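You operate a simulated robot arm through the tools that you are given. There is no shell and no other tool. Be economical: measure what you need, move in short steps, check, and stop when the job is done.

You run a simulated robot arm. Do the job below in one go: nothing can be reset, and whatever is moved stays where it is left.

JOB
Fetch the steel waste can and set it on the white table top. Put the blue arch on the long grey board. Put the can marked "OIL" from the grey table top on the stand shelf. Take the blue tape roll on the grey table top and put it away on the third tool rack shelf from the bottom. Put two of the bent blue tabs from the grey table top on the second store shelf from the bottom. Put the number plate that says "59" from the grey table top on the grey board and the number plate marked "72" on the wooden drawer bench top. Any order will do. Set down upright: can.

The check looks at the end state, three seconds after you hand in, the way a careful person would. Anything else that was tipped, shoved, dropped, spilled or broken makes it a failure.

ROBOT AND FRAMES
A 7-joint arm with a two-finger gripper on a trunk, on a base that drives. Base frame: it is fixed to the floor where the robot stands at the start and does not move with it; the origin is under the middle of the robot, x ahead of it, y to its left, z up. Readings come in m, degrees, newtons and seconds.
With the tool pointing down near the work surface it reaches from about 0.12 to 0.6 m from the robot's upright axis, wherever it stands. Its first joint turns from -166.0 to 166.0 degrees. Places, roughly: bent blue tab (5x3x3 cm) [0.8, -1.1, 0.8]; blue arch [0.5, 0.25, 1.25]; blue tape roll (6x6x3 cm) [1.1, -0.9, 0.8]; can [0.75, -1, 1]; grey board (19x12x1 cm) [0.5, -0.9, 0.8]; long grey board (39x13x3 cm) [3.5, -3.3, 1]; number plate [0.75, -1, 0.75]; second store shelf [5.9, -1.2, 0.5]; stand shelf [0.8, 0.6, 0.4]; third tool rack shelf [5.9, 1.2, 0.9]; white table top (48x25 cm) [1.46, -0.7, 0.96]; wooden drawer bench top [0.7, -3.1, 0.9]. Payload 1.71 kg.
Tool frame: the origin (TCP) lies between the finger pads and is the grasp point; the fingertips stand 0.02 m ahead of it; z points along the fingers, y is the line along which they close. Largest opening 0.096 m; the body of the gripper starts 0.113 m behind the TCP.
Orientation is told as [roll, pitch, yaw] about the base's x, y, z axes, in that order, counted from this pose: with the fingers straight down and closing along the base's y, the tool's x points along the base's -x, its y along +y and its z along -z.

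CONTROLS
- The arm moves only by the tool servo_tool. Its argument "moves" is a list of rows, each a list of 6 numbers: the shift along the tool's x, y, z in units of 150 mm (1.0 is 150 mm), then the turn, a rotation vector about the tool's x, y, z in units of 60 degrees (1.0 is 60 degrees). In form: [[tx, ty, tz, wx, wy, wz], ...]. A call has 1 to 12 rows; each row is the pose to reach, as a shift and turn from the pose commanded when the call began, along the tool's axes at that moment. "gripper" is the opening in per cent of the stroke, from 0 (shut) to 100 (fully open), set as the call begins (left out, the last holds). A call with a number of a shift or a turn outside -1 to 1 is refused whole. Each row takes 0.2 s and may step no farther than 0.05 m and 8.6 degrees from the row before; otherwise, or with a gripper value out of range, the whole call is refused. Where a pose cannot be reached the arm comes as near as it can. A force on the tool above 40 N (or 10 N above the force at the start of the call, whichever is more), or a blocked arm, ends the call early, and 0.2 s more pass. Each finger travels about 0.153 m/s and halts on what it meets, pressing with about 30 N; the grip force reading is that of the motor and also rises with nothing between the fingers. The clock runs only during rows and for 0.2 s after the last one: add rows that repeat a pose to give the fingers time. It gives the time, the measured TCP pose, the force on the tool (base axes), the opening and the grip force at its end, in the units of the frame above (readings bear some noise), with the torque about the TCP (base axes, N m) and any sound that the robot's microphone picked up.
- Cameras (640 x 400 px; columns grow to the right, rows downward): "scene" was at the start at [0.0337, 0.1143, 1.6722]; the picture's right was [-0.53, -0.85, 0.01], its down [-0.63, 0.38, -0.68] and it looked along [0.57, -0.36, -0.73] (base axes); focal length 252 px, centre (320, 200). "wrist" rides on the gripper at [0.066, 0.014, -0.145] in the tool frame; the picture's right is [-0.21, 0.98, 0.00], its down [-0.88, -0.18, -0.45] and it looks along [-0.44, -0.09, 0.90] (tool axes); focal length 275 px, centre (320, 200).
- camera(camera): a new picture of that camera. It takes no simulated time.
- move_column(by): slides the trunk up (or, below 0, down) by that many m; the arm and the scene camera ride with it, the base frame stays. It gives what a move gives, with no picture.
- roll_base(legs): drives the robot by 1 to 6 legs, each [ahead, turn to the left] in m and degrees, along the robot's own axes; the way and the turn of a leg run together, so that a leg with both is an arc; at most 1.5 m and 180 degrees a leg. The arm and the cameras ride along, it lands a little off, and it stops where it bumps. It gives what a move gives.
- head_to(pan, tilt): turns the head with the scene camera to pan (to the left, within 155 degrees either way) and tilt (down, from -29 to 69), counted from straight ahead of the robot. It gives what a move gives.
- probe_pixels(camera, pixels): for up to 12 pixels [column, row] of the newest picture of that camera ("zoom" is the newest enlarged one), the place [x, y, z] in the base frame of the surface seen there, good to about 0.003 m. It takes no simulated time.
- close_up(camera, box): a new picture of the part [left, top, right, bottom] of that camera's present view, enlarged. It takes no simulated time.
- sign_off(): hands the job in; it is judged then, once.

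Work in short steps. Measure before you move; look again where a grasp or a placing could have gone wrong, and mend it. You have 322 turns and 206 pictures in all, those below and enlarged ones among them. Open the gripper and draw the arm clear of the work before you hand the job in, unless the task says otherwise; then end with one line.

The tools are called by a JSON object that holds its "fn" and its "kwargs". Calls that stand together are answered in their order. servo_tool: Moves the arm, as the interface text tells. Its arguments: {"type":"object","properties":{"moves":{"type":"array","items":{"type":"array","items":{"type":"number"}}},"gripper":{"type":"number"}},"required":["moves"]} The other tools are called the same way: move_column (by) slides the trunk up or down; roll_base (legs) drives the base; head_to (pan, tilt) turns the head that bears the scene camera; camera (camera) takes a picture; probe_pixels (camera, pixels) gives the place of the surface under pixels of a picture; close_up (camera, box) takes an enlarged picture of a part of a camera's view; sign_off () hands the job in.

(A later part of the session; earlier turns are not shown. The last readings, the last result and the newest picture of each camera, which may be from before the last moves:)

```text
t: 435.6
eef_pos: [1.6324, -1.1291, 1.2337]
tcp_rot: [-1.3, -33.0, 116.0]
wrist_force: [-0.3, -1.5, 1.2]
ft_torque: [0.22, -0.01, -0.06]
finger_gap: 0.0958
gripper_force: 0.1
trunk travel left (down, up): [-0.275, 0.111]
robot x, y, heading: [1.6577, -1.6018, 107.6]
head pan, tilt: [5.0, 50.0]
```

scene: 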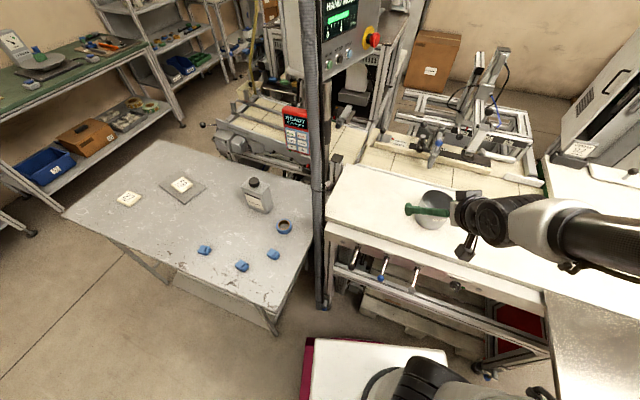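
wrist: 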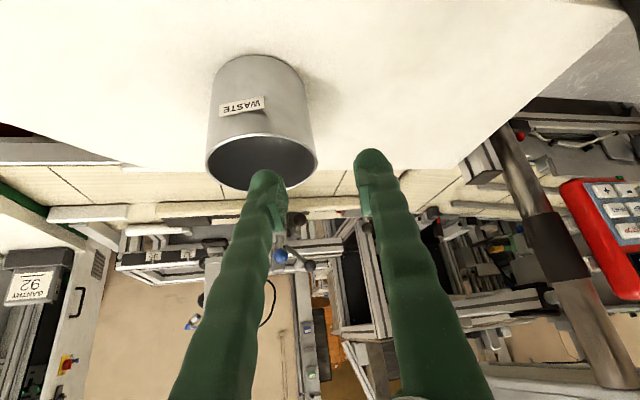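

Free again. Bring the tool vertical and drive to the pick position.

{"fn": "servo_tool", "kwargs": {"moves": [[0, 0, 0, 0, 0.13, 0], [0, 0, 0, 0, 0.26, 0], [0, 0, 0, 0, 0.39, 0], [0, 0, 0, 0, 0.52, 0.0]]}}

{"fn": "roll_base", "kwargs": {"legs": [[-0.12, 0], [0, 72.4], [0.74, 0], [0, -90]]}}

{"fn": "camera", "kwargs": {"camera": "scene"}}

```text
t: 436.6
eef_pos: [1.6408, -1.1486, 1.24]
tcp_rot: [-1.2, -2.6, 115.1]
wrist_force: [-0.7, -0.6, -0.1]
ft_torque: [0.04, -0.03, 0.01]
finger_gap: 0.096
gripper_force: 0.2
trunk travel left (down, up): [-0.275, 0.111]
robot x, y, heading: [1.654, -1.6011, 107.4]
head pan, tilt: [5.0, 50.0]
```

```text
t: 442.6
eef_pos: [1.2239, -1.6082, 1.253]
tcp_rot: [-2.0, -4.2, -171.5]
wrist_force: [-0.2, -0.5, 0.2]
ft_torque: [0.08, -0.1, -0.04]
finger_gap: 0.0958
gripper_force: 0.0
trunk travel left (down, up): [-0.275, 0.111]
robot x, y, heading: [1.6295, -1.7236, -177.3]
head pan, tilt: [5.0, 50.0]
stopped in leg 3: the robot was blocked; the commanded pose is now the measured one
```

```text
59 pictures are left
```

scene: 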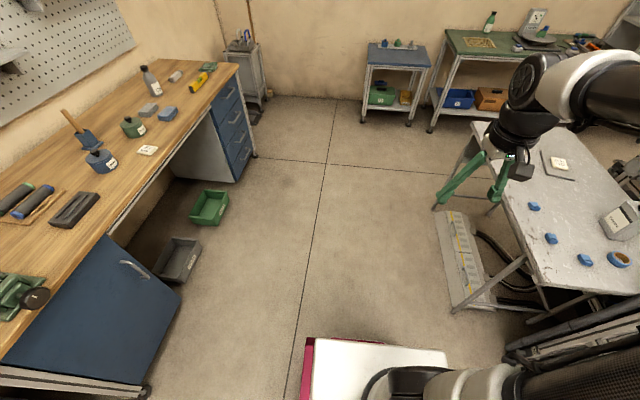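

{"fn": "roll_base", "kwargs": {"legs": [[0.3, -2.7]]}}

{"fn": "camera", "kwargs": {"camera": "wrist"}}

```text
t: 443.7
eef_pos: [1.1694, -1.6022, 1.2531]
tcp_rot: [-2.2, -4.4, -172.6]
wrist_force: [0.7, 0.4, 0.5]
ft_torque: [-0.07, 0.16, -0.01]
finger_gap: 0.0959
gripper_force: 0.0
trunk travel left (down, up): [-0.275, 0.111]
robot x, y, heading: [1.5551, -1.722, -177.9]
head pan, tilt: [5.0, 50.0]
stopped in leg 1: the robot was blocked; the commanded pose is now the measured one
```

```text
58 pictures are left
```

wrist: 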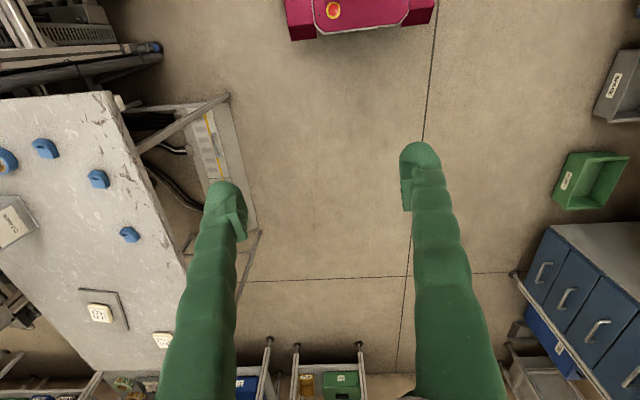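

Nothing is visible in the way, so the folded arm pressing on the body may be tripping it. Extend the arm 8 cm and retry.

{"fn": "servo_tool", "kwargs": {"moves": [[-0.2, -0.1, 0, 0, 0.03, 0], [-0.4, -0.2, 0, 0, 0.06, 0], [-0.55, -0.25, 0, 0, 0.07, 0]]}}

{"fn": "roll_base", "kwargs": {"legs": [[0.3, 0]]}}

```text
t: 444.5
eef_pos: [1.0682, -1.5789, 1.256]
tcp_rot: [-2.1, 0.5, -172.3]
wrist_force: [-1.5, 0.9, 0.1]
ft_torque: [-0.01, -0.06, 0.01]
finger_gap: 0.0961
gripper_force: 0.1
trunk travel left (down, up): [-0.275, 0.111]
robot x, y, heading: [1.5565, -1.72, -178.1]
head pan, tilt: [5.0, 50.0]
```

```text
t: 446.7
eef_pos: [0.7451, -1.5908, 1.2502]
tcp_rot: [-2.0, 1.2, -172.2]
wrist_force: [-1.0, -0.1, -0.5]
ft_torque: [-0.02, -0.04, -0.01]
finger_gap: 0.0962
gripper_force: 0.0
trunk travel left (down, up): [-0.275, 0.111]
robot x, y, heading: [1.2489, -1.7305, -177.8]
head pan, tilt: [5.0, 50.0]
```

That was it. Continue to x≈0.98, then face the table.

{"fn": "roll_base", "kwargs": {"legs": [[0.27, 0], [0, -92], [0.2, 0]]}}

{"fn": "camera", "kwargs": {"camera": "wrist"}}

```text
t: 454.6
eef_pos: [1.1175, -1.0578, 1.2585]
tcp_rot: [-2.2, 0.2, 97.7]
wrist_force: [-1.3, -0.3, 1.0]
ft_torque: [0.12, -0.04, -0.02]
finger_gap: 0.0959
gripper_force: 0.0
trunk travel left (down, up): [-0.275, 0.111]
robot x, y, heading: [0.9769, -1.5364, 92.3]
head pan, tilt: [5.0, 50.0]
```

```text
57 pictures are left
```

wrist: 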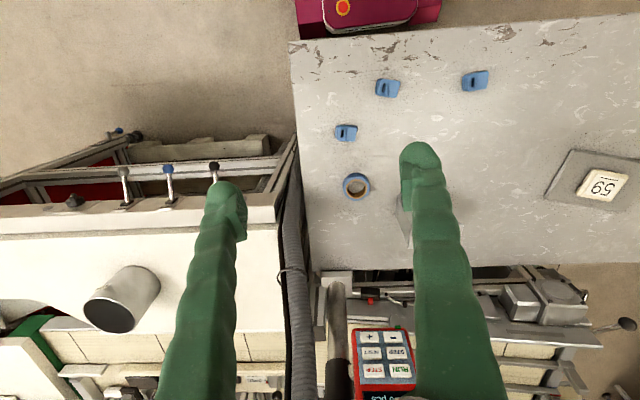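

{"fn": "probe_pixels", "kwargs": {"camera": "wrist", "pixels": [[345, 176], [370, 180], [356, 170], [357, 198], [296, 190], [298, 260], [346, 133], [388, 88], [474, 81], [404, 215], [356, 186]]}}

```text
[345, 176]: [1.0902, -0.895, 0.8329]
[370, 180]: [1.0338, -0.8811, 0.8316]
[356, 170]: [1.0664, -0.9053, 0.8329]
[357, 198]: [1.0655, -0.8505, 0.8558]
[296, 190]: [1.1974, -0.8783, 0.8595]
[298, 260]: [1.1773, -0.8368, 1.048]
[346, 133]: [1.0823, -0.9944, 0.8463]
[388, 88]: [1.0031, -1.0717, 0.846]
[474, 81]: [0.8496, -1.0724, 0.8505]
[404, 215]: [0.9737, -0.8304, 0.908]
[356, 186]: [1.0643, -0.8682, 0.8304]
```

Tape centre is (1.064, −0.872), top z 0.856. I'll move over it with about 25° of tilt.

{"fn": "servo_tool", "kwargs": {"moves": [[-0.1, 0.02, 0.18, -0.01, -0.08, 0], [-0.2, 0.04, 0.36, -0.02, -0.17, 0], [-0.3, 0.06, 0.54, -0.03, -0.25, 0], [-0.4, 0.08, 0.72, -0.037, -0.33, 0], [-0.5, 0.1, 0.9, -0.037, -0.42, 0]]}}

{"fn": "camera", "kwargs": {"camera": "wrist"}}

```text
t: 455.8
eef_pos: [1.0985, -0.9973, 1.1284]
tcp_rot: [-0.2, -25.6, 98.2]
wrist_force: [1.0, -0.2, 0.6]
ft_torque: [0.0, 0.01, 0.04]
finger_gap: 0.096
gripper_force: 0.1
trunk travel left (down, up): [-0.275, 0.111]
robot x, y, heading: [0.976, -1.5409, 92.1]
head pan, tilt: [5.0, 50.0]
```

```text
56 pictures are left
```

wrist: 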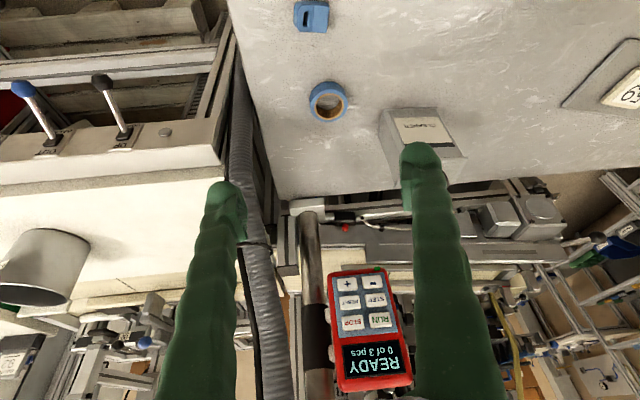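

{"fn": "servo_tool", "kwargs": {"moves": [[-0.05, 0.06, 0.25, 0, 0, 0], [-0.1, 0.116, 0.5, 0, 0, 0], [-0.13, 0.116, 0.75, 0, 0, 0], [-0.157, 0.116, 1, 0, 0, 0]], "gripper": 85}}

{"fn": "servo_tool", "kwargs": {"moves": [[0, 0, 0.25, 0, 0, 0], [0, 0, 0.5, 0, 0, 0]]}}

{"fn": "camera", "kwargs": {"camera": "wrist"}}

```text
t: 456.8
eef_pos: [1.068, -0.9173, 1.0052]
tcp_rot: [-0.3, -25.5, 98.2]
wrist_force: [0.6, -0.5, -0.1]
ft_torque: [-0.02, 0.01, 0.01]
finger_gap: 0.0815
gripper_force: 0.0
trunk travel left (down, up): [-0.275, 0.111]
robot x, y, heading: [0.9751, -1.5421, 92.1]
head pan, tilt: [5.0, 50.0]
```

```text
t: 457.4
eef_pos: [1.0647, -0.885, 0.9397]
tcp_rot: [-0.1, -25.8, 98.3]
wrist_force: [0.1, -0.3, 0.2]
ft_torque: [0.0, 0.02, 0.04]
finger_gap: 0.0818
gripper_force: 0.0
trunk travel left (down, up): [-0.275, 0.111]
robot x, y, heading: [0.9791, -1.54, 92.3]
head pan, tilt: [5.0, 50.0]
```

```text
55 pictures are left
```

wrist: 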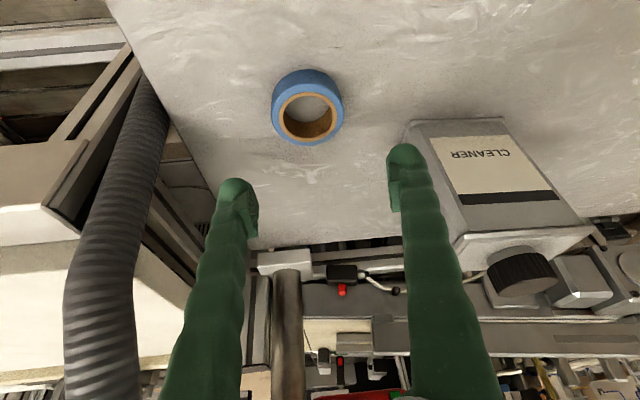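

{"fn": "probe_pixels", "kwargs": {"camera": "wrist", "pixels": [[277, 108], [340, 105], [310, 88], [305, 143], [400, 215], [430, 230]]}}

```text
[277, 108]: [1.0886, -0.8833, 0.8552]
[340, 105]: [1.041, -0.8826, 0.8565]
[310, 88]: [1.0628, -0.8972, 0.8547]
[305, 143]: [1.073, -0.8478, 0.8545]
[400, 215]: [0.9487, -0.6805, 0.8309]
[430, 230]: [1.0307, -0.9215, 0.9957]
```

{"fn": "servo_tool", "kwargs": {"moves": [[0.06, -0.01, 0.2, 0, 0, 0], [0.12, -0.01, 0.4, 0, 0, 0], [0.18, -0.01, 0.55, 0, 0, 0]]}}

{"fn": "servo_tool", "kwargs": {"moves": [[0, 0, 0, 0, 0, 0], [0, 0, 0, 0, 0, 0], [0, 0, 0, 0, 0, 0]], "gripper": 0}}

{"fn": "servo_tool", "kwargs": {"moves": [[-0.08, 0, -0.18, 0, 0, 0], [-0.16, 0, -0.36, 0, 0, 0], [-0.24, 0, -0.54, 0, 0, 0]]}}

{"fn": "camera", "kwargs": {"camera": "wrist"}}

```text
t: 458.2
eef_pos: [1.0644, -0.8738, 0.8518]
tcp_rot: [-0.1, -25.7, 98.1]
wrist_force: [0.5, 0.0, 0.3]
ft_torque: [-0.02, -0.01, 0.01]
finger_gap: 0.0816
gripper_force: 0.0
trunk travel left (down, up): [-0.275, 0.111]
robot x, y, heading: [0.9757, -1.54, 92.1]
head pan, tilt: [5.0, 50.0]
```

```text
t: 459.0
eef_pos: [1.065, -0.8736, 0.853]
tcp_rot: [-0.1, -25.8, 98.2]
wrist_force: [-0.2, -0.2, 1.1]
ft_torque: [0.01, 0.04, -0.01]
finger_gap: 0.0579
gripper_force: 29.7
trunk travel left (down, up): [-0.275, 0.111]
robot x, y, heading: [0.9786, -1.5432, 92.2]
head pan, tilt: [5.0, 50.0]
```

```text
t: 459.8
eef_pos: [1.0635, -0.8805, 0.9426]
tcp_rot: [-0.1, -25.6, 98.3]
wrist_force: [-0.2, 0.6, 0.1]
ft_torque: [0.0, 0.02, -0.02]
finger_gap: 0.0577
gripper_force: 29.8
trunk travel left (down, up): [-0.275, 0.111]
robot x, y, heading: [0.9762, -1.5371, 91.9]
head pan, tilt: [5.0, 50.0]
```

```text
54 pictures are left
```

wrist: 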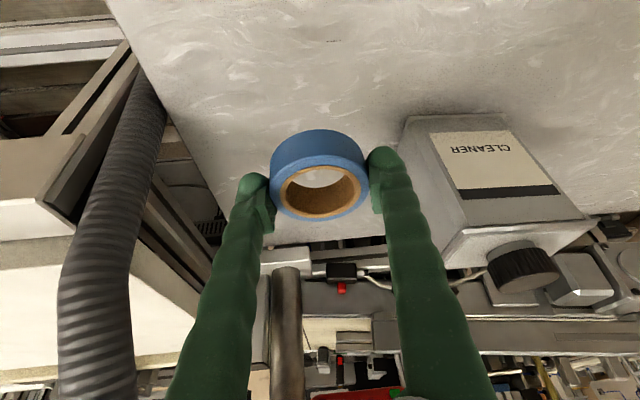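

The tape roll is held. Raise and retract, back off, then drive east.

{"fn": "servo_tool", "kwargs": {"moves": [[-0.1, -0.1, -0.28, 0, 0, 0], [-0.15, -0.2, -0.55, 0, 0, 0], [-0.2, -0.3, -0.8, 0, 0, 0], [-0.25, -0.3, -1, 0, 0, 0]]}}

{"fn": "servo_tool", "kwargs": {"moves": [[-0.1, 0, -0.25, 0, 0, 0], [-0.15, 0, -0.5, 0, 0, 0], [-0.2, 0, -0.7, 0, 0, 0]]}}

{"fn": "roll_base", "kwargs": {"legs": [[-0.32, 0], [0, -92], [1.5, 0], [1.0, 0]]}}

{"fn": "head_to", "kwargs": {"pan": 20, "tilt": 20}}

{"fn": "camera", "kwargs": {"camera": "scene"}}

```text
t: 460.8
eef_pos: [1.1138, -0.8993, 1.0938]
tcp_rot: [-0.2, -25.7, 98.2]
wrist_force: [0.9, 0.9, -0.5]
ft_torque: [-0.02, 0.01, 0.0]
finger_gap: 0.0582
gripper_force: 29.9
trunk travel left (down, up): [-0.275, 0.111]
robot x, y, heading: [0.9752, -1.5389, 92.3]
head pan, tilt: [5.0, 50.0]
```

```text
t: 461.6
eef_pos: [1.1164, -0.9209, 1.1999]
tcp_rot: [-0.1, -25.7, 98.2]
wrist_force: [0.6, 0.0, -0.2]
ft_torque: [-0.03, -0.01, 0.03]
finger_gap: 0.0581
gripper_force: 30.1
trunk travel left (down, up): [-0.275, 0.111]
robot x, y, heading: [0.9762, -1.541, 91.9]
head pan, tilt: [5.0, 50.0]
```

```text
t: 481.1
eef_pos: [4.1039, -2.0841, 1.1989]
tcp_rot: [-0.2, -25.8, 5.5]
wrist_force: [-0.8, 0.2, -0.4]
ft_torque: [0.0, -0.02, 0.02]
finger_gap: 0.0577
gripper_force: 29.7
trunk travel left (down, up): [-0.275, 0.111]
robot x, y, heading: [3.4924, -1.921, -0.3]
head pan, tilt: [5.0, 50.0]
```

```text
t: 482.1
eef_pos: [4.0849, -2.0834, 1.2076]
tcp_rot: [-0.4, -26.5, 5.6]
wrist_force: [-0.3, 0.4, 0.3]
ft_torque: [-0.02, 0.01, 0.04]
finger_gap: 0.0577
gripper_force: 30.4
trunk travel left (down, up): [-0.275, 0.111]
robot x, y, heading: [3.4885, -1.9181, -0.3]
head pan, tilt: [20.0, 20.0]
```

```text
53 pictures are left
```

scene: 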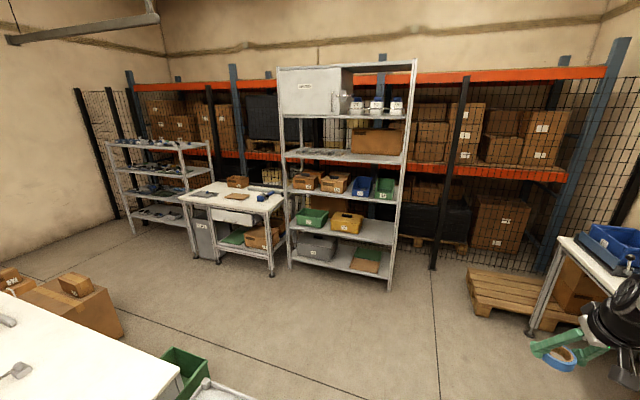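

The store shelf (tall, centre) and tool rack (left) are visible. I'll zoom in and probe both.

{"fn": "close_up", "kwargs": {"camera": "scene", "box": [90, 120, 290, 280]}}

{"fn": "probe_pixels", "kwargs": {"camera": "scene", "pixels": [[150, 146], [165, 172], [165, 193], [160, 213], [106, 150], [205, 150], [290, 225], [390, 240], [345, 232], [340, 262], [390, 285], [345, 195]]}}

{"fn": "close_up", "kwargs": {"camera": "scene", "box": [270, 150, 430, 300]}}

```text
2.50 times, centred on (190, 200) of scene
```

zoom: 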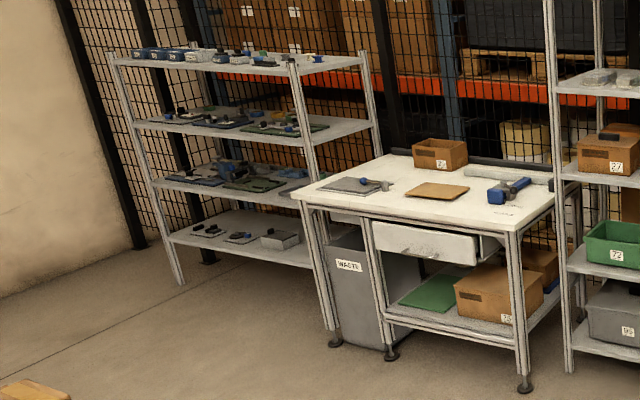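

```text
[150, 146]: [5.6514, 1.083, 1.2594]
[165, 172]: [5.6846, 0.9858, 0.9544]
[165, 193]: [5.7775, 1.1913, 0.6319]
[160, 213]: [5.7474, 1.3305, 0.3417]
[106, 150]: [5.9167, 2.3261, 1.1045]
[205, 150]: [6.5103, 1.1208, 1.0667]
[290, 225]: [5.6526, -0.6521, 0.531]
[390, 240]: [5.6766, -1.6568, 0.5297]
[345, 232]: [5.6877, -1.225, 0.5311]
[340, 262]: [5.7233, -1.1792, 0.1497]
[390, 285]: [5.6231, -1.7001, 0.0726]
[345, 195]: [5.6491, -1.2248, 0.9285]
```

```text
2.67 times, centred on (350, 225) of scene
```

zoom: 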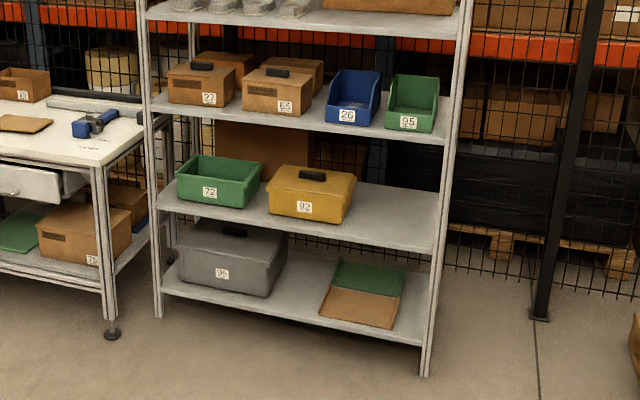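

{"fn": "probe_pixels", "kwargs": {"camera": "scene", "pixels": [[272, 275], [185, 225], [110, 330], [122, 305], [180, 375], [390, 288], [300, 330], [215, 262], [133, 232], [205, 350]]}}

```text
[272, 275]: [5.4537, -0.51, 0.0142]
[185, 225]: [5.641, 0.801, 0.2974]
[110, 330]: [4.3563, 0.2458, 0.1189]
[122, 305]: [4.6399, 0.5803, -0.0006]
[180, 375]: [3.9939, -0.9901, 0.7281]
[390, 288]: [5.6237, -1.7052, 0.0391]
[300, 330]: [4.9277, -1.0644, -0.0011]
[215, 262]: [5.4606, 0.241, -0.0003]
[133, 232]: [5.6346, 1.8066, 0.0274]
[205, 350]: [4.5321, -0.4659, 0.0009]
```

The corridor at x≈5.0 is clear. Drive east then north, and face the tool rack.

{"fn": "roll_base", "kwargs": {"legs": [[1.5, 0], [0, 90], [1.5, 0], [1.4, 0]]}}

{"fn": "roll_base", "kwargs": {"legs": [[0, -90]]}}

{"fn": "head_to", "kwargs": {"pan": 0, "tilt": 35}}

{"fn": "camera", "kwargs": {"camera": "scene"}}

```text
t: 508.9
eef_pos: [5.2673, 1.5562, 1.2088]
tcp_rot: [-0.4, -26.5, 92.2]
wrist_force: [0.2, -0.2, -0.2]
ft_torque: [-0.04, 0.02, 0.03]
finger_gap: 0.0579
gripper_force: 30.2
trunk travel left (down, up): [-0.275, 0.111]
robot x, y, heading: [5.0646, 0.9699, 85.9]
head pan, tilt: [20.0, 20.0]
```

```text
t: 511.8
eef_pos: [5.5792, 1.1881, 1.2322]
tcp_rot: [0.0, -28.5, 45.1]
wrist_force: [-0.9, -0.2, 0.1]
ft_torque: [0.05, -0.07, -0.01]
finger_gap: 0.0575
gripper_force: 30.3
trunk travel left (down, up): [-0.275, 0.111]
robot x, y, heading: [5.0623, 0.9689, 38.4]
head pan, tilt: [20.0, 20.0]
stopped in leg 1: the force on the tool passed its limit at 55 N (the readings are from after the stop); the commanded pose is now the measured one
```

```text
t: 512.7
eef_pos: [5.5832, 1.1935, 1.229]
tcp_rot: [0.0, -28.1, 45.3]
wrist_force: [-0.5, -0.5, -0.3]
ft_torque: [0.01, -0.01, -0.01]
finger_gap: 0.0574
gripper_force: 30.2
trunk travel left (down, up): [-0.275, 0.111]
robot x, y, heading: [5.0607, 0.9714, 38.5]
head pan, tilt: [0.0, 35.0]
```

```text
50 pictures are left
```

scene: 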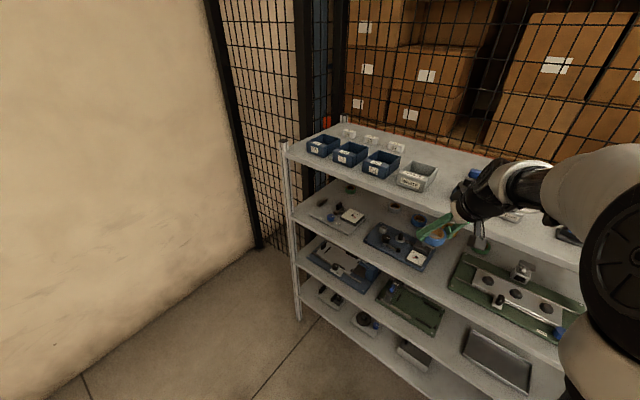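

The tape or fingers bumped the rack's shelf edge while turning. I'll back off right away and inspect.

{"fn": "roll_base", "kwargs": {"legs": [[-0.2, 0]]}}

{"fn": "camera", "kwargs": {"camera": "scene"}}

{"fn": "camera", "kwargs": {"camera": "wrist"}}

```text
t: 514.3
eef_pos: [5.4186, 1.0611, 1.2324]
tcp_rot: [0.2, -28.6, 45.2]
wrist_force: [0.2, -0.3, -0.6]
ft_torque: [-0.03, 0.08, 0.03]
finger_gap: 0.0573
gripper_force: 29.8
trunk travel left (down, up): [-0.275, 0.111]
robot x, y, heading: [4.9122, 0.8517, 38.3]
head pan, tilt: [0.0, 35.0]
```

```text
49 pictures are left
```

scene: 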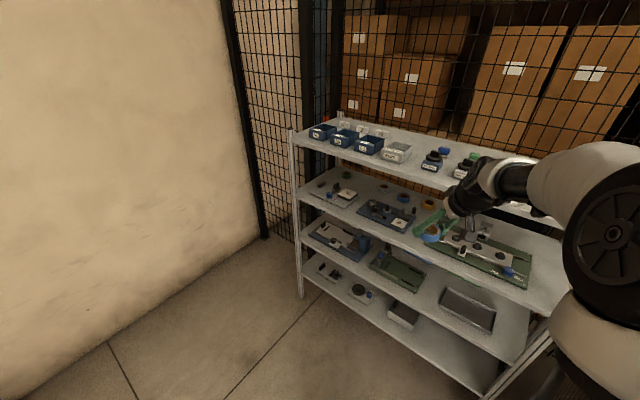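

```text
48 pictures are left
```

wrist: 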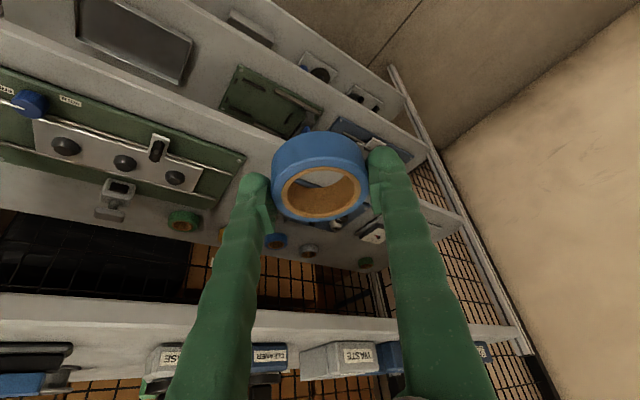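

Everything on the rack still looks in place. I'll find a free spot on the third shelf (z≈0.95).

{"fn": "close_up", "kwargs": {"camera": "scene", "box": [290, 160, 550, 320]}}

{"fn": "probe_pixels", "kwargs": {"camera": "scene", "pixels": [[360, 220], [405, 245], [350, 205], [300, 200], [440, 262], [520, 300], [305, 140], [410, 170], [370, 190], [395, 230], [340, 212], [330, 208]]}}

```text
2.46 times, centred on (420, 240) of scene
```

zoom: 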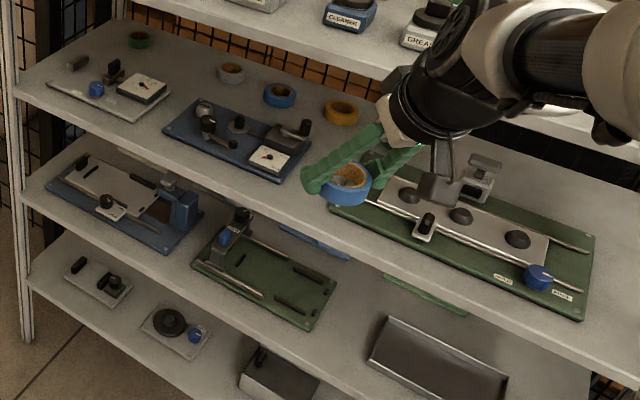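

```text
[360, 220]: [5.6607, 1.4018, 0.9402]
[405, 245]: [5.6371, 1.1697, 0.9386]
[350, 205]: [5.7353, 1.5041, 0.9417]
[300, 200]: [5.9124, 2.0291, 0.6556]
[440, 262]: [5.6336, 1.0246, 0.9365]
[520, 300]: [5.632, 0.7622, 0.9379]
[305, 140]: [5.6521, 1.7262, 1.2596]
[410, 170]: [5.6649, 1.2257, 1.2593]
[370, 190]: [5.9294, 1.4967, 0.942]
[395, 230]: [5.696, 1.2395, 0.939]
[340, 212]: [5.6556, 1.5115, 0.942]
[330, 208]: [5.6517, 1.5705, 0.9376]
```

{"fn": "probe_pixels", "kwargs": {"camera": "zoom", "pixels": [[281, 176], [312, 140], [334, 206], [300, 190], [320, 165], [165, 128], [200, 98], [160, 115], [150, 112], [290, 150], [385, 175], [305, 215]]}}

```text
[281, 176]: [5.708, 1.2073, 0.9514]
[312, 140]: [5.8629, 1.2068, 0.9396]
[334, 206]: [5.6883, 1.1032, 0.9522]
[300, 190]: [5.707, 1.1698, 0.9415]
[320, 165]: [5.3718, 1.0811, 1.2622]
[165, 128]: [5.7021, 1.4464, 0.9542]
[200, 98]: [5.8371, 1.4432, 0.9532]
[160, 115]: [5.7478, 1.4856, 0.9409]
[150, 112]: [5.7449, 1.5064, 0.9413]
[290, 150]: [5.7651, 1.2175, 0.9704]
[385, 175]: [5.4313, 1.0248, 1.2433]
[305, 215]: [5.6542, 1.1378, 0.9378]
```

The gap between the blue tray (y≥1.205) and the green tray (y≤1.105) fits the roll at (5.70, 1.155). I'll align the base at y≈1.3 facing the rack.

{"fn": "roll_base", "kwargs": {"legs": [[0, 51.7], [0.45, 0], [0, -90]]}}

{"fn": "servo_tool", "kwargs": {"moves": [[0, 0, 0, 0, -0.1, 0], [0, 0, 0, 0, -0.2, 0]]}}

```text
t: 524.5
eef_pos: [5.4654, 1.1513, 1.2239]
tcp_rot: [0.2, -27.6, 5.6]
wrist_force: [0.2, -0.3, -0.7]
ft_torque: [0.02, 0.02, -0.01]
finger_gap: 0.0575
gripper_force: 30.0
trunk travel left (down, up): [-0.275, 0.111]
robot x, y, heading: [4.9164, 1.3203, -0.7]
head pan, tilt: [0.0, 35.0]
```

```text
t: 525.1
eef_pos: [5.4485, 1.1534, 1.2332]
tcp_rot: [-0.1, -40.5, 5.7]
wrist_force: [-0.9, -0.2, -0.1]
ft_torque: [0.01, 0.0, -0.03]
finger_gap: 0.0573
gripper_force: 29.9
trunk travel left (down, up): [-0.275, 0.111]
robot x, y, heading: [4.9133, 1.3168, -1.0]
head pan, tilt: [0.0, 35.0]
```

TCP y is right on. Lower the trunk 0.24 m, then check.

{"fn": "move_column", "kwargs": {"by": -0.235}}

{"fn": "camera", "kwargs": {"camera": "wrist"}}

```text
t: 527.6
eef_pos: [5.449, 1.1518, 0.9972]
tcp_rot: [-0.1, -40.6, 5.7]
wrist_force: [-0.1, 0.4, -0.3]
ft_torque: [0.01, 0.04, -0.02]
finger_gap: 0.057
gripper_force: 30.0
trunk travel left (down, up): [-0.04, 0.346]
robot x, y, heading: [4.9115, 1.3211, -1.2]
head pan, tilt: [0.0, 35.0]
```

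```text
46 pictures are left
```

wrist: 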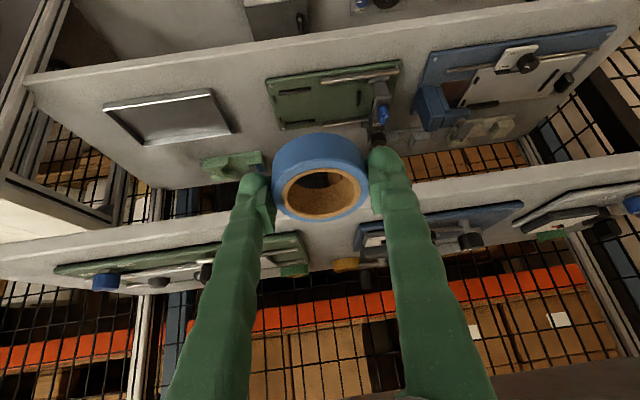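

Aligned with the gap. Drive in 0.25 m.

{"fn": "roll_base", "kwargs": {"legs": [[0.25, 0]]}}

{"fn": "camera", "kwargs": {"camera": "wrist"}}

{"fn": "close_up", "kwargs": {"camera": "scene", "box": [250, 140, 520, 340]}}

```text
t: 529.5
eef_pos: [5.6983, 1.1519, 0.998]
tcp_rot: [-0.1, -40.4, 6.1]
wrist_force: [0.2, 0.4, 0.5]
ft_torque: [-0.03, -0.01, 0.03]
finger_gap: 0.0575
gripper_force: 30.2
trunk travel left (down, up): [-0.04, 0.346]
robot x, y, heading: [5.166, 1.3128, -0.7]
head pan, tilt: [0.0, 35.0]
```

```text
45 pictures are left
```

wrist: 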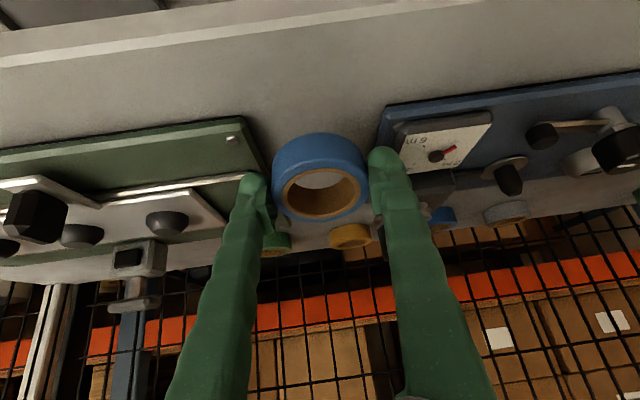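

```text
2.00 times, centred on (385, 240) of scene
```

zoom: 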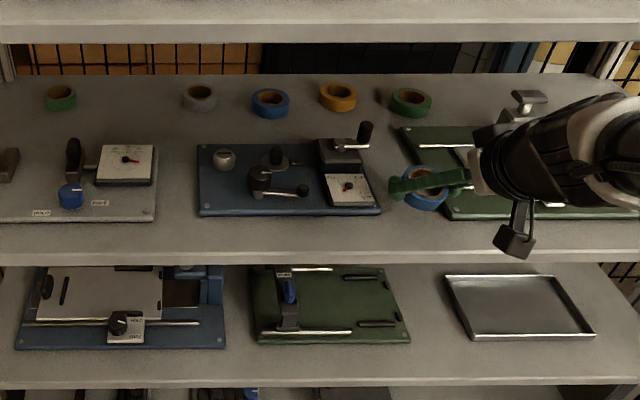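

Well centred. Lower 3 cm watching the force.

{"fn": "servo_tool", "kwargs": {"moves": [[0.04, 0, 0.05, 0, 0, 0], [0.08, 0, 0.1, 0, 0, 0], [0.12, 0, 0.14, 0, 0, 0]]}}

{"fn": "camera", "kwargs": {"camera": "wrist"}}

```text
t: 530.3
eef_pos: [5.6853, 1.1547, 0.9791]
tcp_rot: [-0.3, -41.4, 6.3]
wrist_force: [-0.2, 0.1, -1.1]
ft_torque: [-0.02, -0.01, -0.02]
finger_gap: 0.0574
gripper_force: 30.1
trunk travel left (down, up): [-0.04, 0.346]
robot x, y, heading: [5.1622, 1.3158, -0.5]
head pan, tilt: [0.0, 35.0]
```

```text
43 pictures are left
```

wrist: 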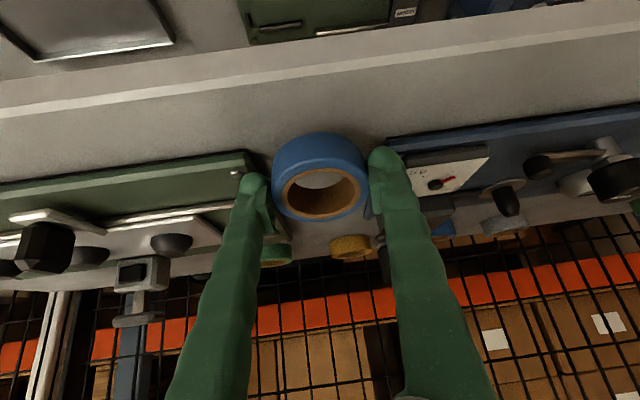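

{"fn": "servo_tool", "kwargs": {"moves": [[-0.04, 0, 0.06, 0, 0, 0], [-0.07, 0, 0.12, 0, 0, 0], [-0.06, 0, 0.2, 0, 0, 0]]}}

```text
t: 531.1
eef_pos: [5.7109, 1.1554, 0.9671]
tcp_rot: [-0.5, -41.8, 6.3]
wrist_force: [-3.8, 0.0, 29.5]
ft_torque: [0.22, 0.44, 0.36]
finger_gap: 0.0577
gripper_force: 30.2
trunk travel left (down, up): [-0.04, 0.346]
robot x, y, heading: [5.1669, 1.3151, -0.9]
head pan, tilt: [0.0, 35.0]
```

Contact with the shelf. Ease up 5 mm, then open just enough to release.

{"fn": "servo_tool", "kwargs": {"moves": [[-0.02, 0, -0.03, 0, 0, 0], [-0.02, 0, -0.03, 0, 0, 0]]}}

{"fn": "servo_tool", "kwargs": {"moves": [[0, 0, 0, 0, 0, 0], [0, 0, 0, 0, 0, 0]], "gripper": 72}}

{"fn": "servo_tool", "kwargs": {"moves": [[-0.05, 0, -0.15, 0, 0, 0], [-0.1, 0, -0.35, 0, 0, 0]]}}

{"fn": "camera", "kwargs": {"camera": "wrist"}}

```text
t: 531.7
eef_pos: [5.7112, 1.1564, 0.966]
tcp_rot: [-0.3, -41.3, 6.2]
wrist_force: [2.0, -1.6, 6.0]
ft_torque: [-0.04, 0.05, 0.05]
finger_gap: 0.0575
gripper_force: 29.8
trunk travel left (down, up): [-0.04, 0.346]
robot x, y, heading: [5.1642, 1.3105, -0.7]
head pan, tilt: [0.0, 35.0]
```

```text
t: 532.3
eef_pos: [5.7107, 1.1572, 0.9661]
tcp_rot: [-0.2, -41.3, 6.3]
wrist_force: [-1.5, 4.5, -0.5]
ft_torque: [0.15, 0.02, 0.05]
finger_gap: 0.0611
gripper_force: 0.0
trunk travel left (down, up): [-0.04, 0.346]
robot x, y, heading: [5.1631, 1.3137, -0.7]
head pan, tilt: [0.0, 35.0]
```

```text
t: 532.9
eef_pos: [5.6859, 1.1532, 1.0161]
tcp_rot: [-0.3, -41.5, 6.1]
wrist_force: [0.5, -1.6, 1.0]
ft_torque: [-0.02, 0.02, -0.04]
finger_gap: 0.069
gripper_force: 0.0
trunk travel left (down, up): [-0.04, 0.346]
robot x, y, heading: [5.1653, 1.3137, -0.7]
head pan, tilt: [0.0, 35.0]
```

```text
42 pictures are left
```

wrist: 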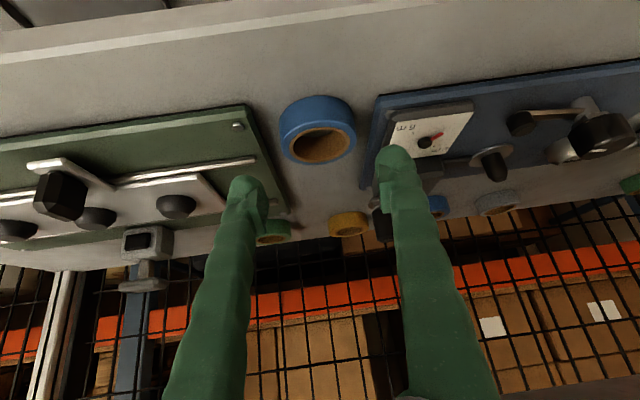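

The tape lies flat on the third shelf between the trays. Back out, raise the trunk, and drive back for the tabs.

{"fn": "roll_base", "kwargs": {"legs": [[-0.22, 0]]}}

{"fn": "move_column", "kwargs": {"by": 0.235}}

{"fn": "roll_base", "kwargs": {"legs": [[0, -89], [1.5, 0], [1.5, 0], [0.2, 0], [0, -90], [1.5, 0]]}}

```text
t: 534.7
eef_pos: [5.4605, 1.1538, 1.0156]
tcp_rot: [-0.2, -41.6, 6.1]
wrist_force: [-0.2, 0.6, 0.8]
ft_torque: [0.0, 0.0, -0.01]
finger_gap: 0.0692
gripper_force: 0.0
trunk travel left (down, up): [-0.04, 0.346]
robot x, y, heading: [4.9406, 1.316, -0.8]
head pan, tilt: [0.0, 35.0]
```

```text
t: 537.1
eef_pos: [5.4768, 1.1551, 1.2438]
tcp_rot: [0.0, -40.8, 6.1]
wrist_force: [0.0, 0.0, 1.0]
ft_torque: [0.02, -0.01, 0.02]
finger_gap: 0.0692
gripper_force: 0.1
trunk travel left (down, up): [-0.275, 0.111]
robot x, y, heading: [4.94, 1.3169, -1.0]
head pan, tilt: [0.0, 35.0]
```

```text
t: 566.8
eef_pos: [3.7425, -1.6932, 1.2619]
tcp_rot: [-0.9, -42.3, -174.2]
wrist_force: [-0.5, -0.3, -0.1]
ft_torque: [-0.04, -0.03, 0.03]
finger_gap: 0.0688
gripper_force: 0.0
trunk travel left (down, up): [-0.275, 0.111]
robot x, y, heading: [4.2377, -1.8793, 174.7]
head pan, tilt: [0.0, 35.0]
stopped in leg 6: the robot was blocked; the commanded pose is now the measured one
```

Likely the folded arm again. Straighten the tool and extend slightly, then continue.

{"fn": "servo_tool", "kwargs": {"moves": [[-0.1, -0.05, 0, 0, 0.13, 0], [-0.2, -0.1, 0, 0, 0.26, 0], [-0.3, -0.1, 0, 0, 0.39, 0], [-0.4, -0.1, 0, 0, 0.52, 0], [-0.4, -0.1, 0, 0, 0.65, 0]], "gripper": 100}}

{"fn": "roll_base", "kwargs": {"legs": [[0, 5.3], [1.5, 0], [1.5, 0]]}}

```text
t: 568.0
eef_pos: [3.6549, -1.6781, 1.2815]
tcp_rot: [-0.2, -1.5, -174.8]
wrist_force: [1.1, -0.8, 0.6]
ft_torque: [0.06, 0.17, 0.0]
finger_gap: 0.0959
gripper_force: 0.0
trunk travel left (down, up): [-0.275, 0.111]
robot x, y, heading: [4.2375, -1.8771, 174.7]
head pan, tilt: [0.0, 35.0]
```

```text
t: 584.0
eef_pos: [0.6465, -1.7823, 1.2868]
tcp_rot: [-0.4, -2.1, -168.4]
wrist_force: [-0.3, 0.6, 0.3]
ft_torque: [-0.01, 0.01, 0.0]
finger_gap: 0.096
gripper_force: 0.0
trunk travel left (down, up): [-0.275, 0.111]
robot x, y, heading: [1.2392, -1.9178, -179.2]
head pan, tilt: [0.0, 35.0]
```

{"fn": "roll_base", "kwargs": {"legs": [[0.29, 0], [0, -91], [0.36, 0]]}}

{"fn": "camera", "kwargs": {"camera": "wrist"}}

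```text
t: 592.8
eef_pos: [1.0775, -0.9879, 1.2964]
tcp_rot: [-0.4, -2.9, 100.8]
wrist_force: [0.3, 0.4, 1.3]
ft_torque: [-0.03, 0.01, -0.01]
finger_gap: 0.0961
gripper_force: 0.1
trunk travel left (down, up): [-0.275, 0.111]
robot x, y, heading: [0.9393, -1.5595, 90.5]
head pan, tilt: [0.0, 35.0]
```

```text
41 pictures are left
```

wrist: 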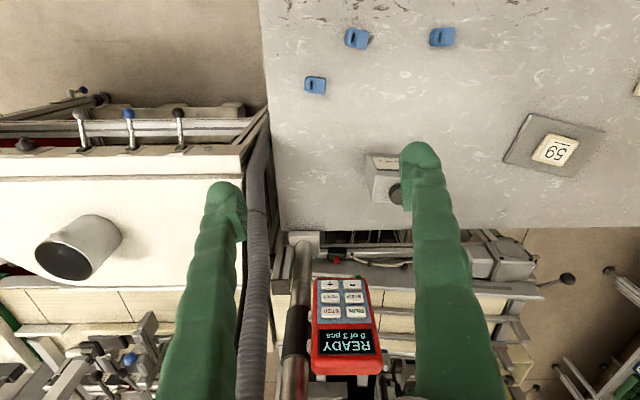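

The TCP is almost directly above tab 1 at (1.082, −0.994). Descend for a closer look.

{"fn": "servo_tool", "kwargs": {"moves": [[0, 0, 0.3, 0, 0.02, 0], [0, 0, 0.6, 0, 0.04, 0], [0, 0, 0.95, 0, 0.05, 0]]}}

{"fn": "servo_tool", "kwargs": {"moves": [[0.1, 0, 0.3, 0, 0, 0], [0.15, 0, 0.6, 0, 0, 0], [0.15, 0, 0.9, 0, 0, 0]], "gripper": 70}}

{"fn": "camera", "kwargs": {"camera": "wrist"}}

```text
refused: row 3 steps farther than a row can; nothing moved
```

```text
t: 593.6
eef_pos: [1.0807, -1.0253, 1.1717]
tcp_rot: [-0.7, -4.0, 100.9]
wrist_force: [-0.1, 0.0, 0.0]
ft_torque: [0.06, 0.02, -0.01]
finger_gap: 0.0672
gripper_force: 0.0
trunk travel left (down, up): [-0.275, 0.111]
robot x, y, heading: [0.9353, -1.557, 90.2]
head pan, tilt: [0.0, 35.0]
```

```text
40 pictures are left
```

wrist: 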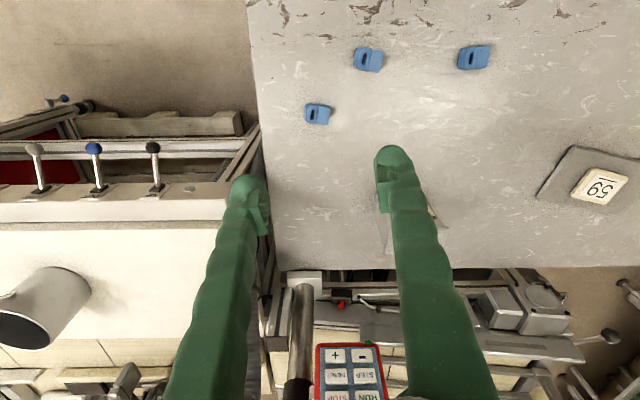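

{"fn": "servo_tool", "kwargs": {"moves": [[-0.07, 0, 0.3, 0.01, 0.02, 0], [-0.14, 0, 0.6, 0.01, 0.04, 0], [-0.2, 0, 0.85, 0.01, 0.065, 0], [-0.2, 0, 1, 0.01, 0.065, 0]]}}

{"fn": "camera", "kwargs": {"camera": "wrist"}}

```text
t: 594.6
eef_pos: [1.0768, -0.9807, 1.0227]
tcp_rot: [-1.3, 0.2, 100.9]
wrist_force: [-0.3, 0.0, -0.5]
ft_torque: [0.02, 0.01, 0.01]
finger_gap: 0.0672
gripper_force: 0.0
trunk travel left (down, up): [-0.275, 0.111]
robot x, y, heading: [0.9404, -1.5578, 90.4]
head pan, tilt: [0.0, 35.0]
```

```text
39 pictures are left
```

wrist: 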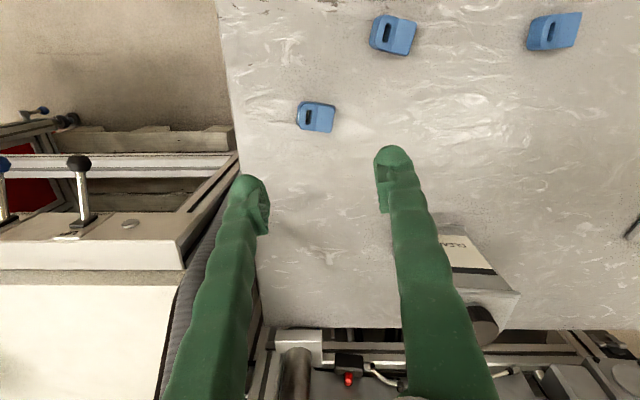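

{"fn": "close_up", "kwargs": {"camera": "wrist", "box": [280, 85, 360, 145]}}

{"fn": "probe_pixels", "kwargs": {"camera": "wrist", "pixels": [[300, 110], [332, 112], [316, 105], [316, 128], [307, 117], [325, 117], [290, 120]]}}

```text
6.67 times, centred on (320, 115) of wrist
```

zoom: 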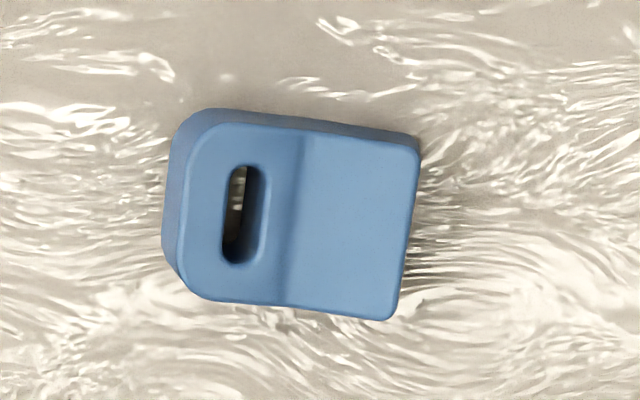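

```text
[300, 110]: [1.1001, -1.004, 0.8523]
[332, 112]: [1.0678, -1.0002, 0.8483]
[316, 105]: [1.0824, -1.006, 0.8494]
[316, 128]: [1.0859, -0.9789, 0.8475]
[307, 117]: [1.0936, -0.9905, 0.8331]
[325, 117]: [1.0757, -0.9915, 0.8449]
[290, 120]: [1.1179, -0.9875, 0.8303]
```

The tab's long axis is about 21° off the closing axis, so I'll rotate the tool +21° and descend over its centre at (1.0845, −0.991).

{"fn": "servo_tool", "kwargs": {"moves": [[0.03, -0.02, 0.2, -0.01, 0, 0.12], [0.077, -0.037, 0.4, -0.02, 0, 0.24], [0.077, -0.037, 0.65, -0.02, 0, 0.347], [0.077, -0.037, 0.9, -0.02, 0, 0.347]]}}

{"fn": "camera", "kwargs": {"camera": "wrist"}}

```text
t: 595.6
eef_pos: [1.0859, -0.9951, 0.8883]
tcp_rot: [0.0, -0.2, 79.9]
wrist_force: [0.1, 0.1, -0.3]
ft_torque: [-0.01, -0.01, 0.0]
finger_gap: 0.0671
gripper_force: 0.0
trunk travel left (down, up): [-0.275, 0.111]
robot x, y, heading: [0.9403, -1.5579, 90.3]
head pan, tilt: [0.0, 35.0]
```

```text
37 pictures are left
```

wrist: 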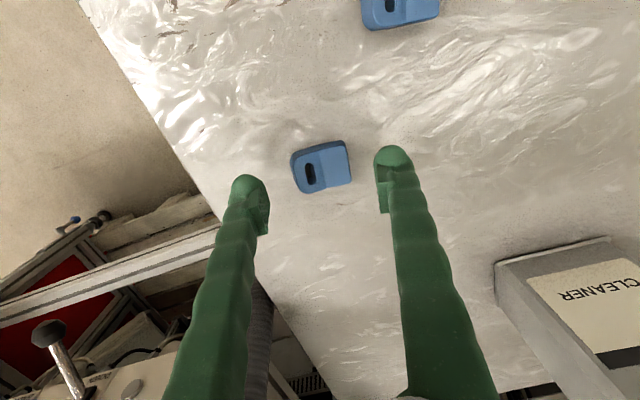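

Aligned. Descend and grip.

{"fn": "servo_tool", "kwargs": {"moves": [[0, 0, 0.13, 0, 0, 0], [0, 0, 0.245, 0, 0, 0]]}}

{"fn": "servo_tool", "kwargs": {"moves": [[0, 0, 0, 0, 0, 0], [0, 0, 0, 0, 0, 0], [0, 0, 0, 0, 0, 0]], "gripper": 0}}

{"fn": "servo_tool", "kwargs": {"moves": [[0, 0, -0.3, 0, 0, 0], [0, 0, -0.6, 0, 0, 0], [0, 0, -0.9, 0, 0, 0]]}}

{"fn": "camera", "kwargs": {"camera": "wrist"}}

```text
t: 596.2
eef_pos: [1.0865, -0.9943, 0.8512]
tcp_rot: [-0.1, -0.2, 80.2]
wrist_force: [1.0, 0.3, 0.4]
ft_torque: [-0.04, 0.01, 0.01]
finger_gap: 0.0673
gripper_force: 0.0
trunk travel left (down, up): [-0.275, 0.111]
robot x, y, heading: [0.9386, -1.5595, 90.6]
head pan, tilt: [0.0, 35.0]
```

```text
t: 597.0
eef_pos: [1.0862, -0.9969, 0.8503]
tcp_rot: [-0.1, 0.0, 80.2]
wrist_force: [-0.4, 1.5, 0.0]
ft_torque: [-0.03, -0.02, 0.01]
finger_gap: 0.0398
gripper_force: 30.3
trunk travel left (down, up): [-0.275, 0.111]
robot x, y, heading: [0.9387, -1.5575, 90.9]
head pan, tilt: [0.0, 35.0]
```

```text
t: 597.8
eef_pos: [1.0858, -0.9942, 0.9877]
tcp_rot: [0.1, -0.2, 80.2]
wrist_force: [0.1, -0.5, 0.0]
ft_torque: [0.04, 0.02, -0.03]
finger_gap: 0.0395
gripper_force: 29.6
trunk travel left (down, up): [-0.275, 0.111]
robot x, y, heading: [0.9428, -1.5602, 90.3]
head pan, tilt: [0.0, 35.0]
```

```text
36 pictures are left
```

wrist: 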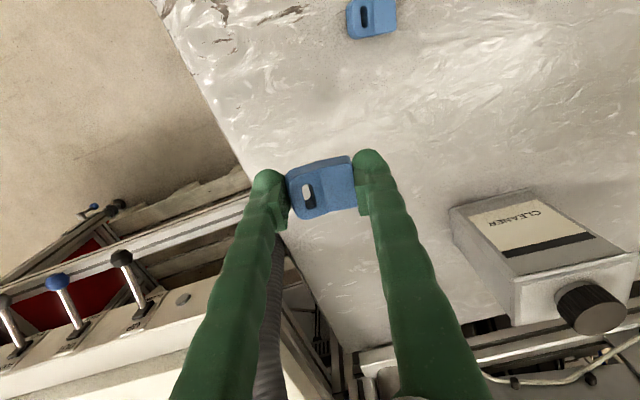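

The tab is held. Raise, then drive to the store shelf.

{"fn": "servo_tool", "kwargs": {"moves": [[0, 0, -0.3, 0, 0, 0], [0, 0, -0.6, 0, 0, 0], [0, 0, -0.9, 0, 0, 0], [-0.05, 0, -1, 0, 0, 0]]}}

{"fn": "servo_tool", "kwargs": {"moves": [[-0.05, -0.1, -0.3, 0, 0, 0], [-0.1, -0.2, -0.6, 0, 0, 0], [-0.1, -0.25, -0.8, 0, 0, 0]]}}

{"fn": "roll_base", "kwargs": {"legs": [[-0.35, 0], [0, -90.5], [1.5, 0], [1.5, 0], [0.7, 0]]}}

```text
t: 598.8
eef_pos: [1.0877, -0.9836, 1.1352]
tcp_rot: [0.1, 0.0, 80.1]
wrist_force: [-0.4, 0.1, -0.8]
ft_torque: [-0.04, -0.01, 0.01]
finger_gap: 0.0396
gripper_force: 29.8
trunk travel left (down, up): [-0.275, 0.111]
robot x, y, heading: [0.9432, -1.5566, 90.3]
head pan, tilt: [0.0, 35.0]
```

```text
t: 599.6
eef_pos: [1.1239, -0.9725, 1.2543]
tcp_rot: [0.0, -0.1, 80.1]
wrist_force: [0.3, 0.6, -1.0]
ft_torque: [0.02, 0.06, 0.01]
finger_gap: 0.0395
gripper_force: 30.3
trunk travel left (down, up): [-0.275, 0.111]
robot x, y, heading: [0.9396, -1.5561, 90.7]
head pan, tilt: [0.0, 35.0]
```

```text
t: 625.3
eef_pos: [5.1751, -2.2605, 1.2537]
tcp_rot: [0.0, 0.0, -13.3]
wrist_force: [1.0, 0.5, 0.3]
ft_torque: [0.0, 0.02, 0.05]
finger_gap: 0.0376
gripper_force: 30.2
trunk travel left (down, up): [-0.275, 0.111]
robot x, y, heading: [4.6025, -2.0398, -3.2]
head pan, tilt: [0.0, 35.0]
```

{"fn": "roll_base", "kwargs": {"legs": [[0, 93.2], [0.73, 0], [0, -90]]}}

{"fn": "head_to", "kwargs": {"pan": 5, "tilt": 35}}

{"fn": "camera", "kwargs": {"camera": "scene"}}

{"fn": "camera", "kwargs": {"camera": "wrist"}}

```text
t: 638.7
eef_pos: [5.1696, -1.5215, 1.2621]
tcp_rot: [0.2, -0.9, -11.9]
wrist_force: [0.1, 0.7, 0.3]
ft_torque: [0.0, 0.01, 0.01]
finger_gap: 0.0371
gripper_force: 29.6
trunk travel left (down, up): [-0.275, 0.111]
robot x, y, heading: [4.6106, -1.3105, -1.6]
head pan, tilt: [0.0, 35.0]
```

```text
t: 639.4
eef_pos: [5.1488, -1.5208, 1.2731]
tcp_rot: [0.3, -1.8, -11.9]
wrist_force: [-1.2, 0.4, 0.2]
ft_torque: [-0.03, -0.06, 0.0]
finger_gap: 0.037
gripper_force: 29.6
trunk travel left (down, up): [-0.275, 0.111]
robot x, y, heading: [4.6119, -1.309, -1.3]
head pan, tilt: [5.0, 35.0]
```

```text
35 pictures are left
```

scene: 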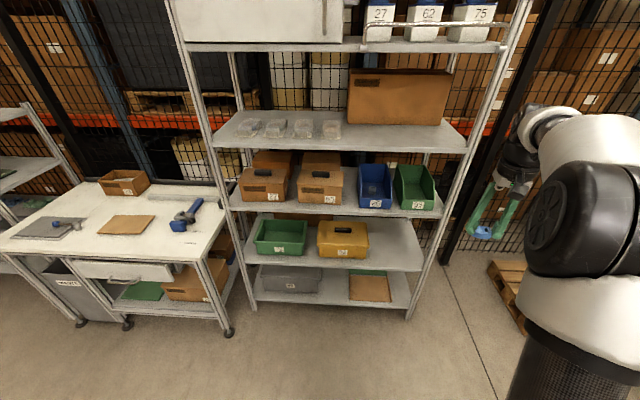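

```text
34 pictures are left
```

wrist: 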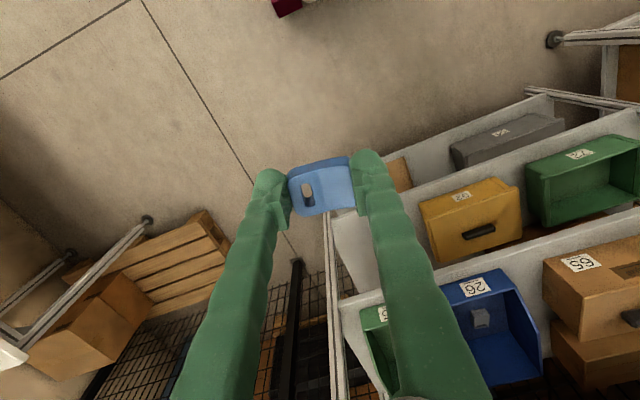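

{"fn": "probe_pixels", "kwargs": {"camera": "scene", "pixels": [[395, 245], [367, 245], [420, 262], [395, 262], [400, 225], [395, 208], [440, 205], [375, 265]]}}

```text
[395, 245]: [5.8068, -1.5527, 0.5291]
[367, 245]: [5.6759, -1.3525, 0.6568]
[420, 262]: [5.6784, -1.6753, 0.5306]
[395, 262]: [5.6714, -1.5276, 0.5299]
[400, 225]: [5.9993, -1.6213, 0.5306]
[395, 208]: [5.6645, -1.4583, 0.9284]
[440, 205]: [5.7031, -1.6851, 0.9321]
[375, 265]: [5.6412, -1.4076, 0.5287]
```

The second shelf is at z 0.53, with free space at y −1.39 to −1.66. Lower the trunk, then tilt and lower the arm in front of the shelf.

{"fn": "move_column", "kwargs": {"by": -0.27}}

{"fn": "servo_tool", "kwargs": {"moves": [[-0.05, 0, 0.25, 0, -0.1, 0], [-0.1, 0, 0.5, 0, -0.2, 0], [-0.15, 0, 0.75, 0, -0.32, 0], [-0.2, 0, 1, 0, -0.44, 0]]}}

{"fn": "servo_tool", "kwargs": {"moves": [[0.12, 0, 0.22, 0, -0.05, 0], [0.24, 0, 0.44, 0, -0.1, 0], [0.36, 0, 0.66, 0, -0.15, 0], [0.48, 0, 0.88, 0, -0.2, 0]]}}

```text
t: 642.1
eef_pos: [5.1504, -1.5223, 1.0031]
tcp_rot: [0.4, -1.8, -11.9]
wrist_force: [-0.7, 0.3, 0.3]
ft_torque: [0.01, -0.02, 0.02]
finger_gap: 0.037
gripper_force: 29.7
trunk travel left (down, up): [-0.005, 0.381]
robot x, y, heading: [4.6126, -1.3096, -1.6]
head pan, tilt: [5.0, 35.0]
```

```text
t: 643.1
eef_pos: [5.1818, -1.5307, 0.8537]
tcp_rot: [0.3, -28.3, -12.0]
wrist_force: [1.0, 0.1, 0.2]
ft_torque: [-0.03, 0.01, -0.02]
finger_gap: 0.0368
gripper_force: 30.0
trunk travel left (down, up): [-0.005, 0.381]
robot x, y, heading: [4.611, -1.3116, -1.4]
head pan, tilt: [5.0, 35.0]
```

```text
t: 644.1
eef_pos: [5.1847, -1.5251, 0.7017]
tcp_rot: [0.4, -40.3, -12.0]
wrist_force: [0.1, 0.2, 0.3]
ft_torque: [0.04, -0.02, 0.01]
finger_gap: 0.0369
gripper_force: 29.8
trunk travel left (down, up): [-0.005, 0.381]
robot x, y, heading: [4.6081, -1.3097, -1.5]
head pan, tilt: [5.0, 35.0]
```

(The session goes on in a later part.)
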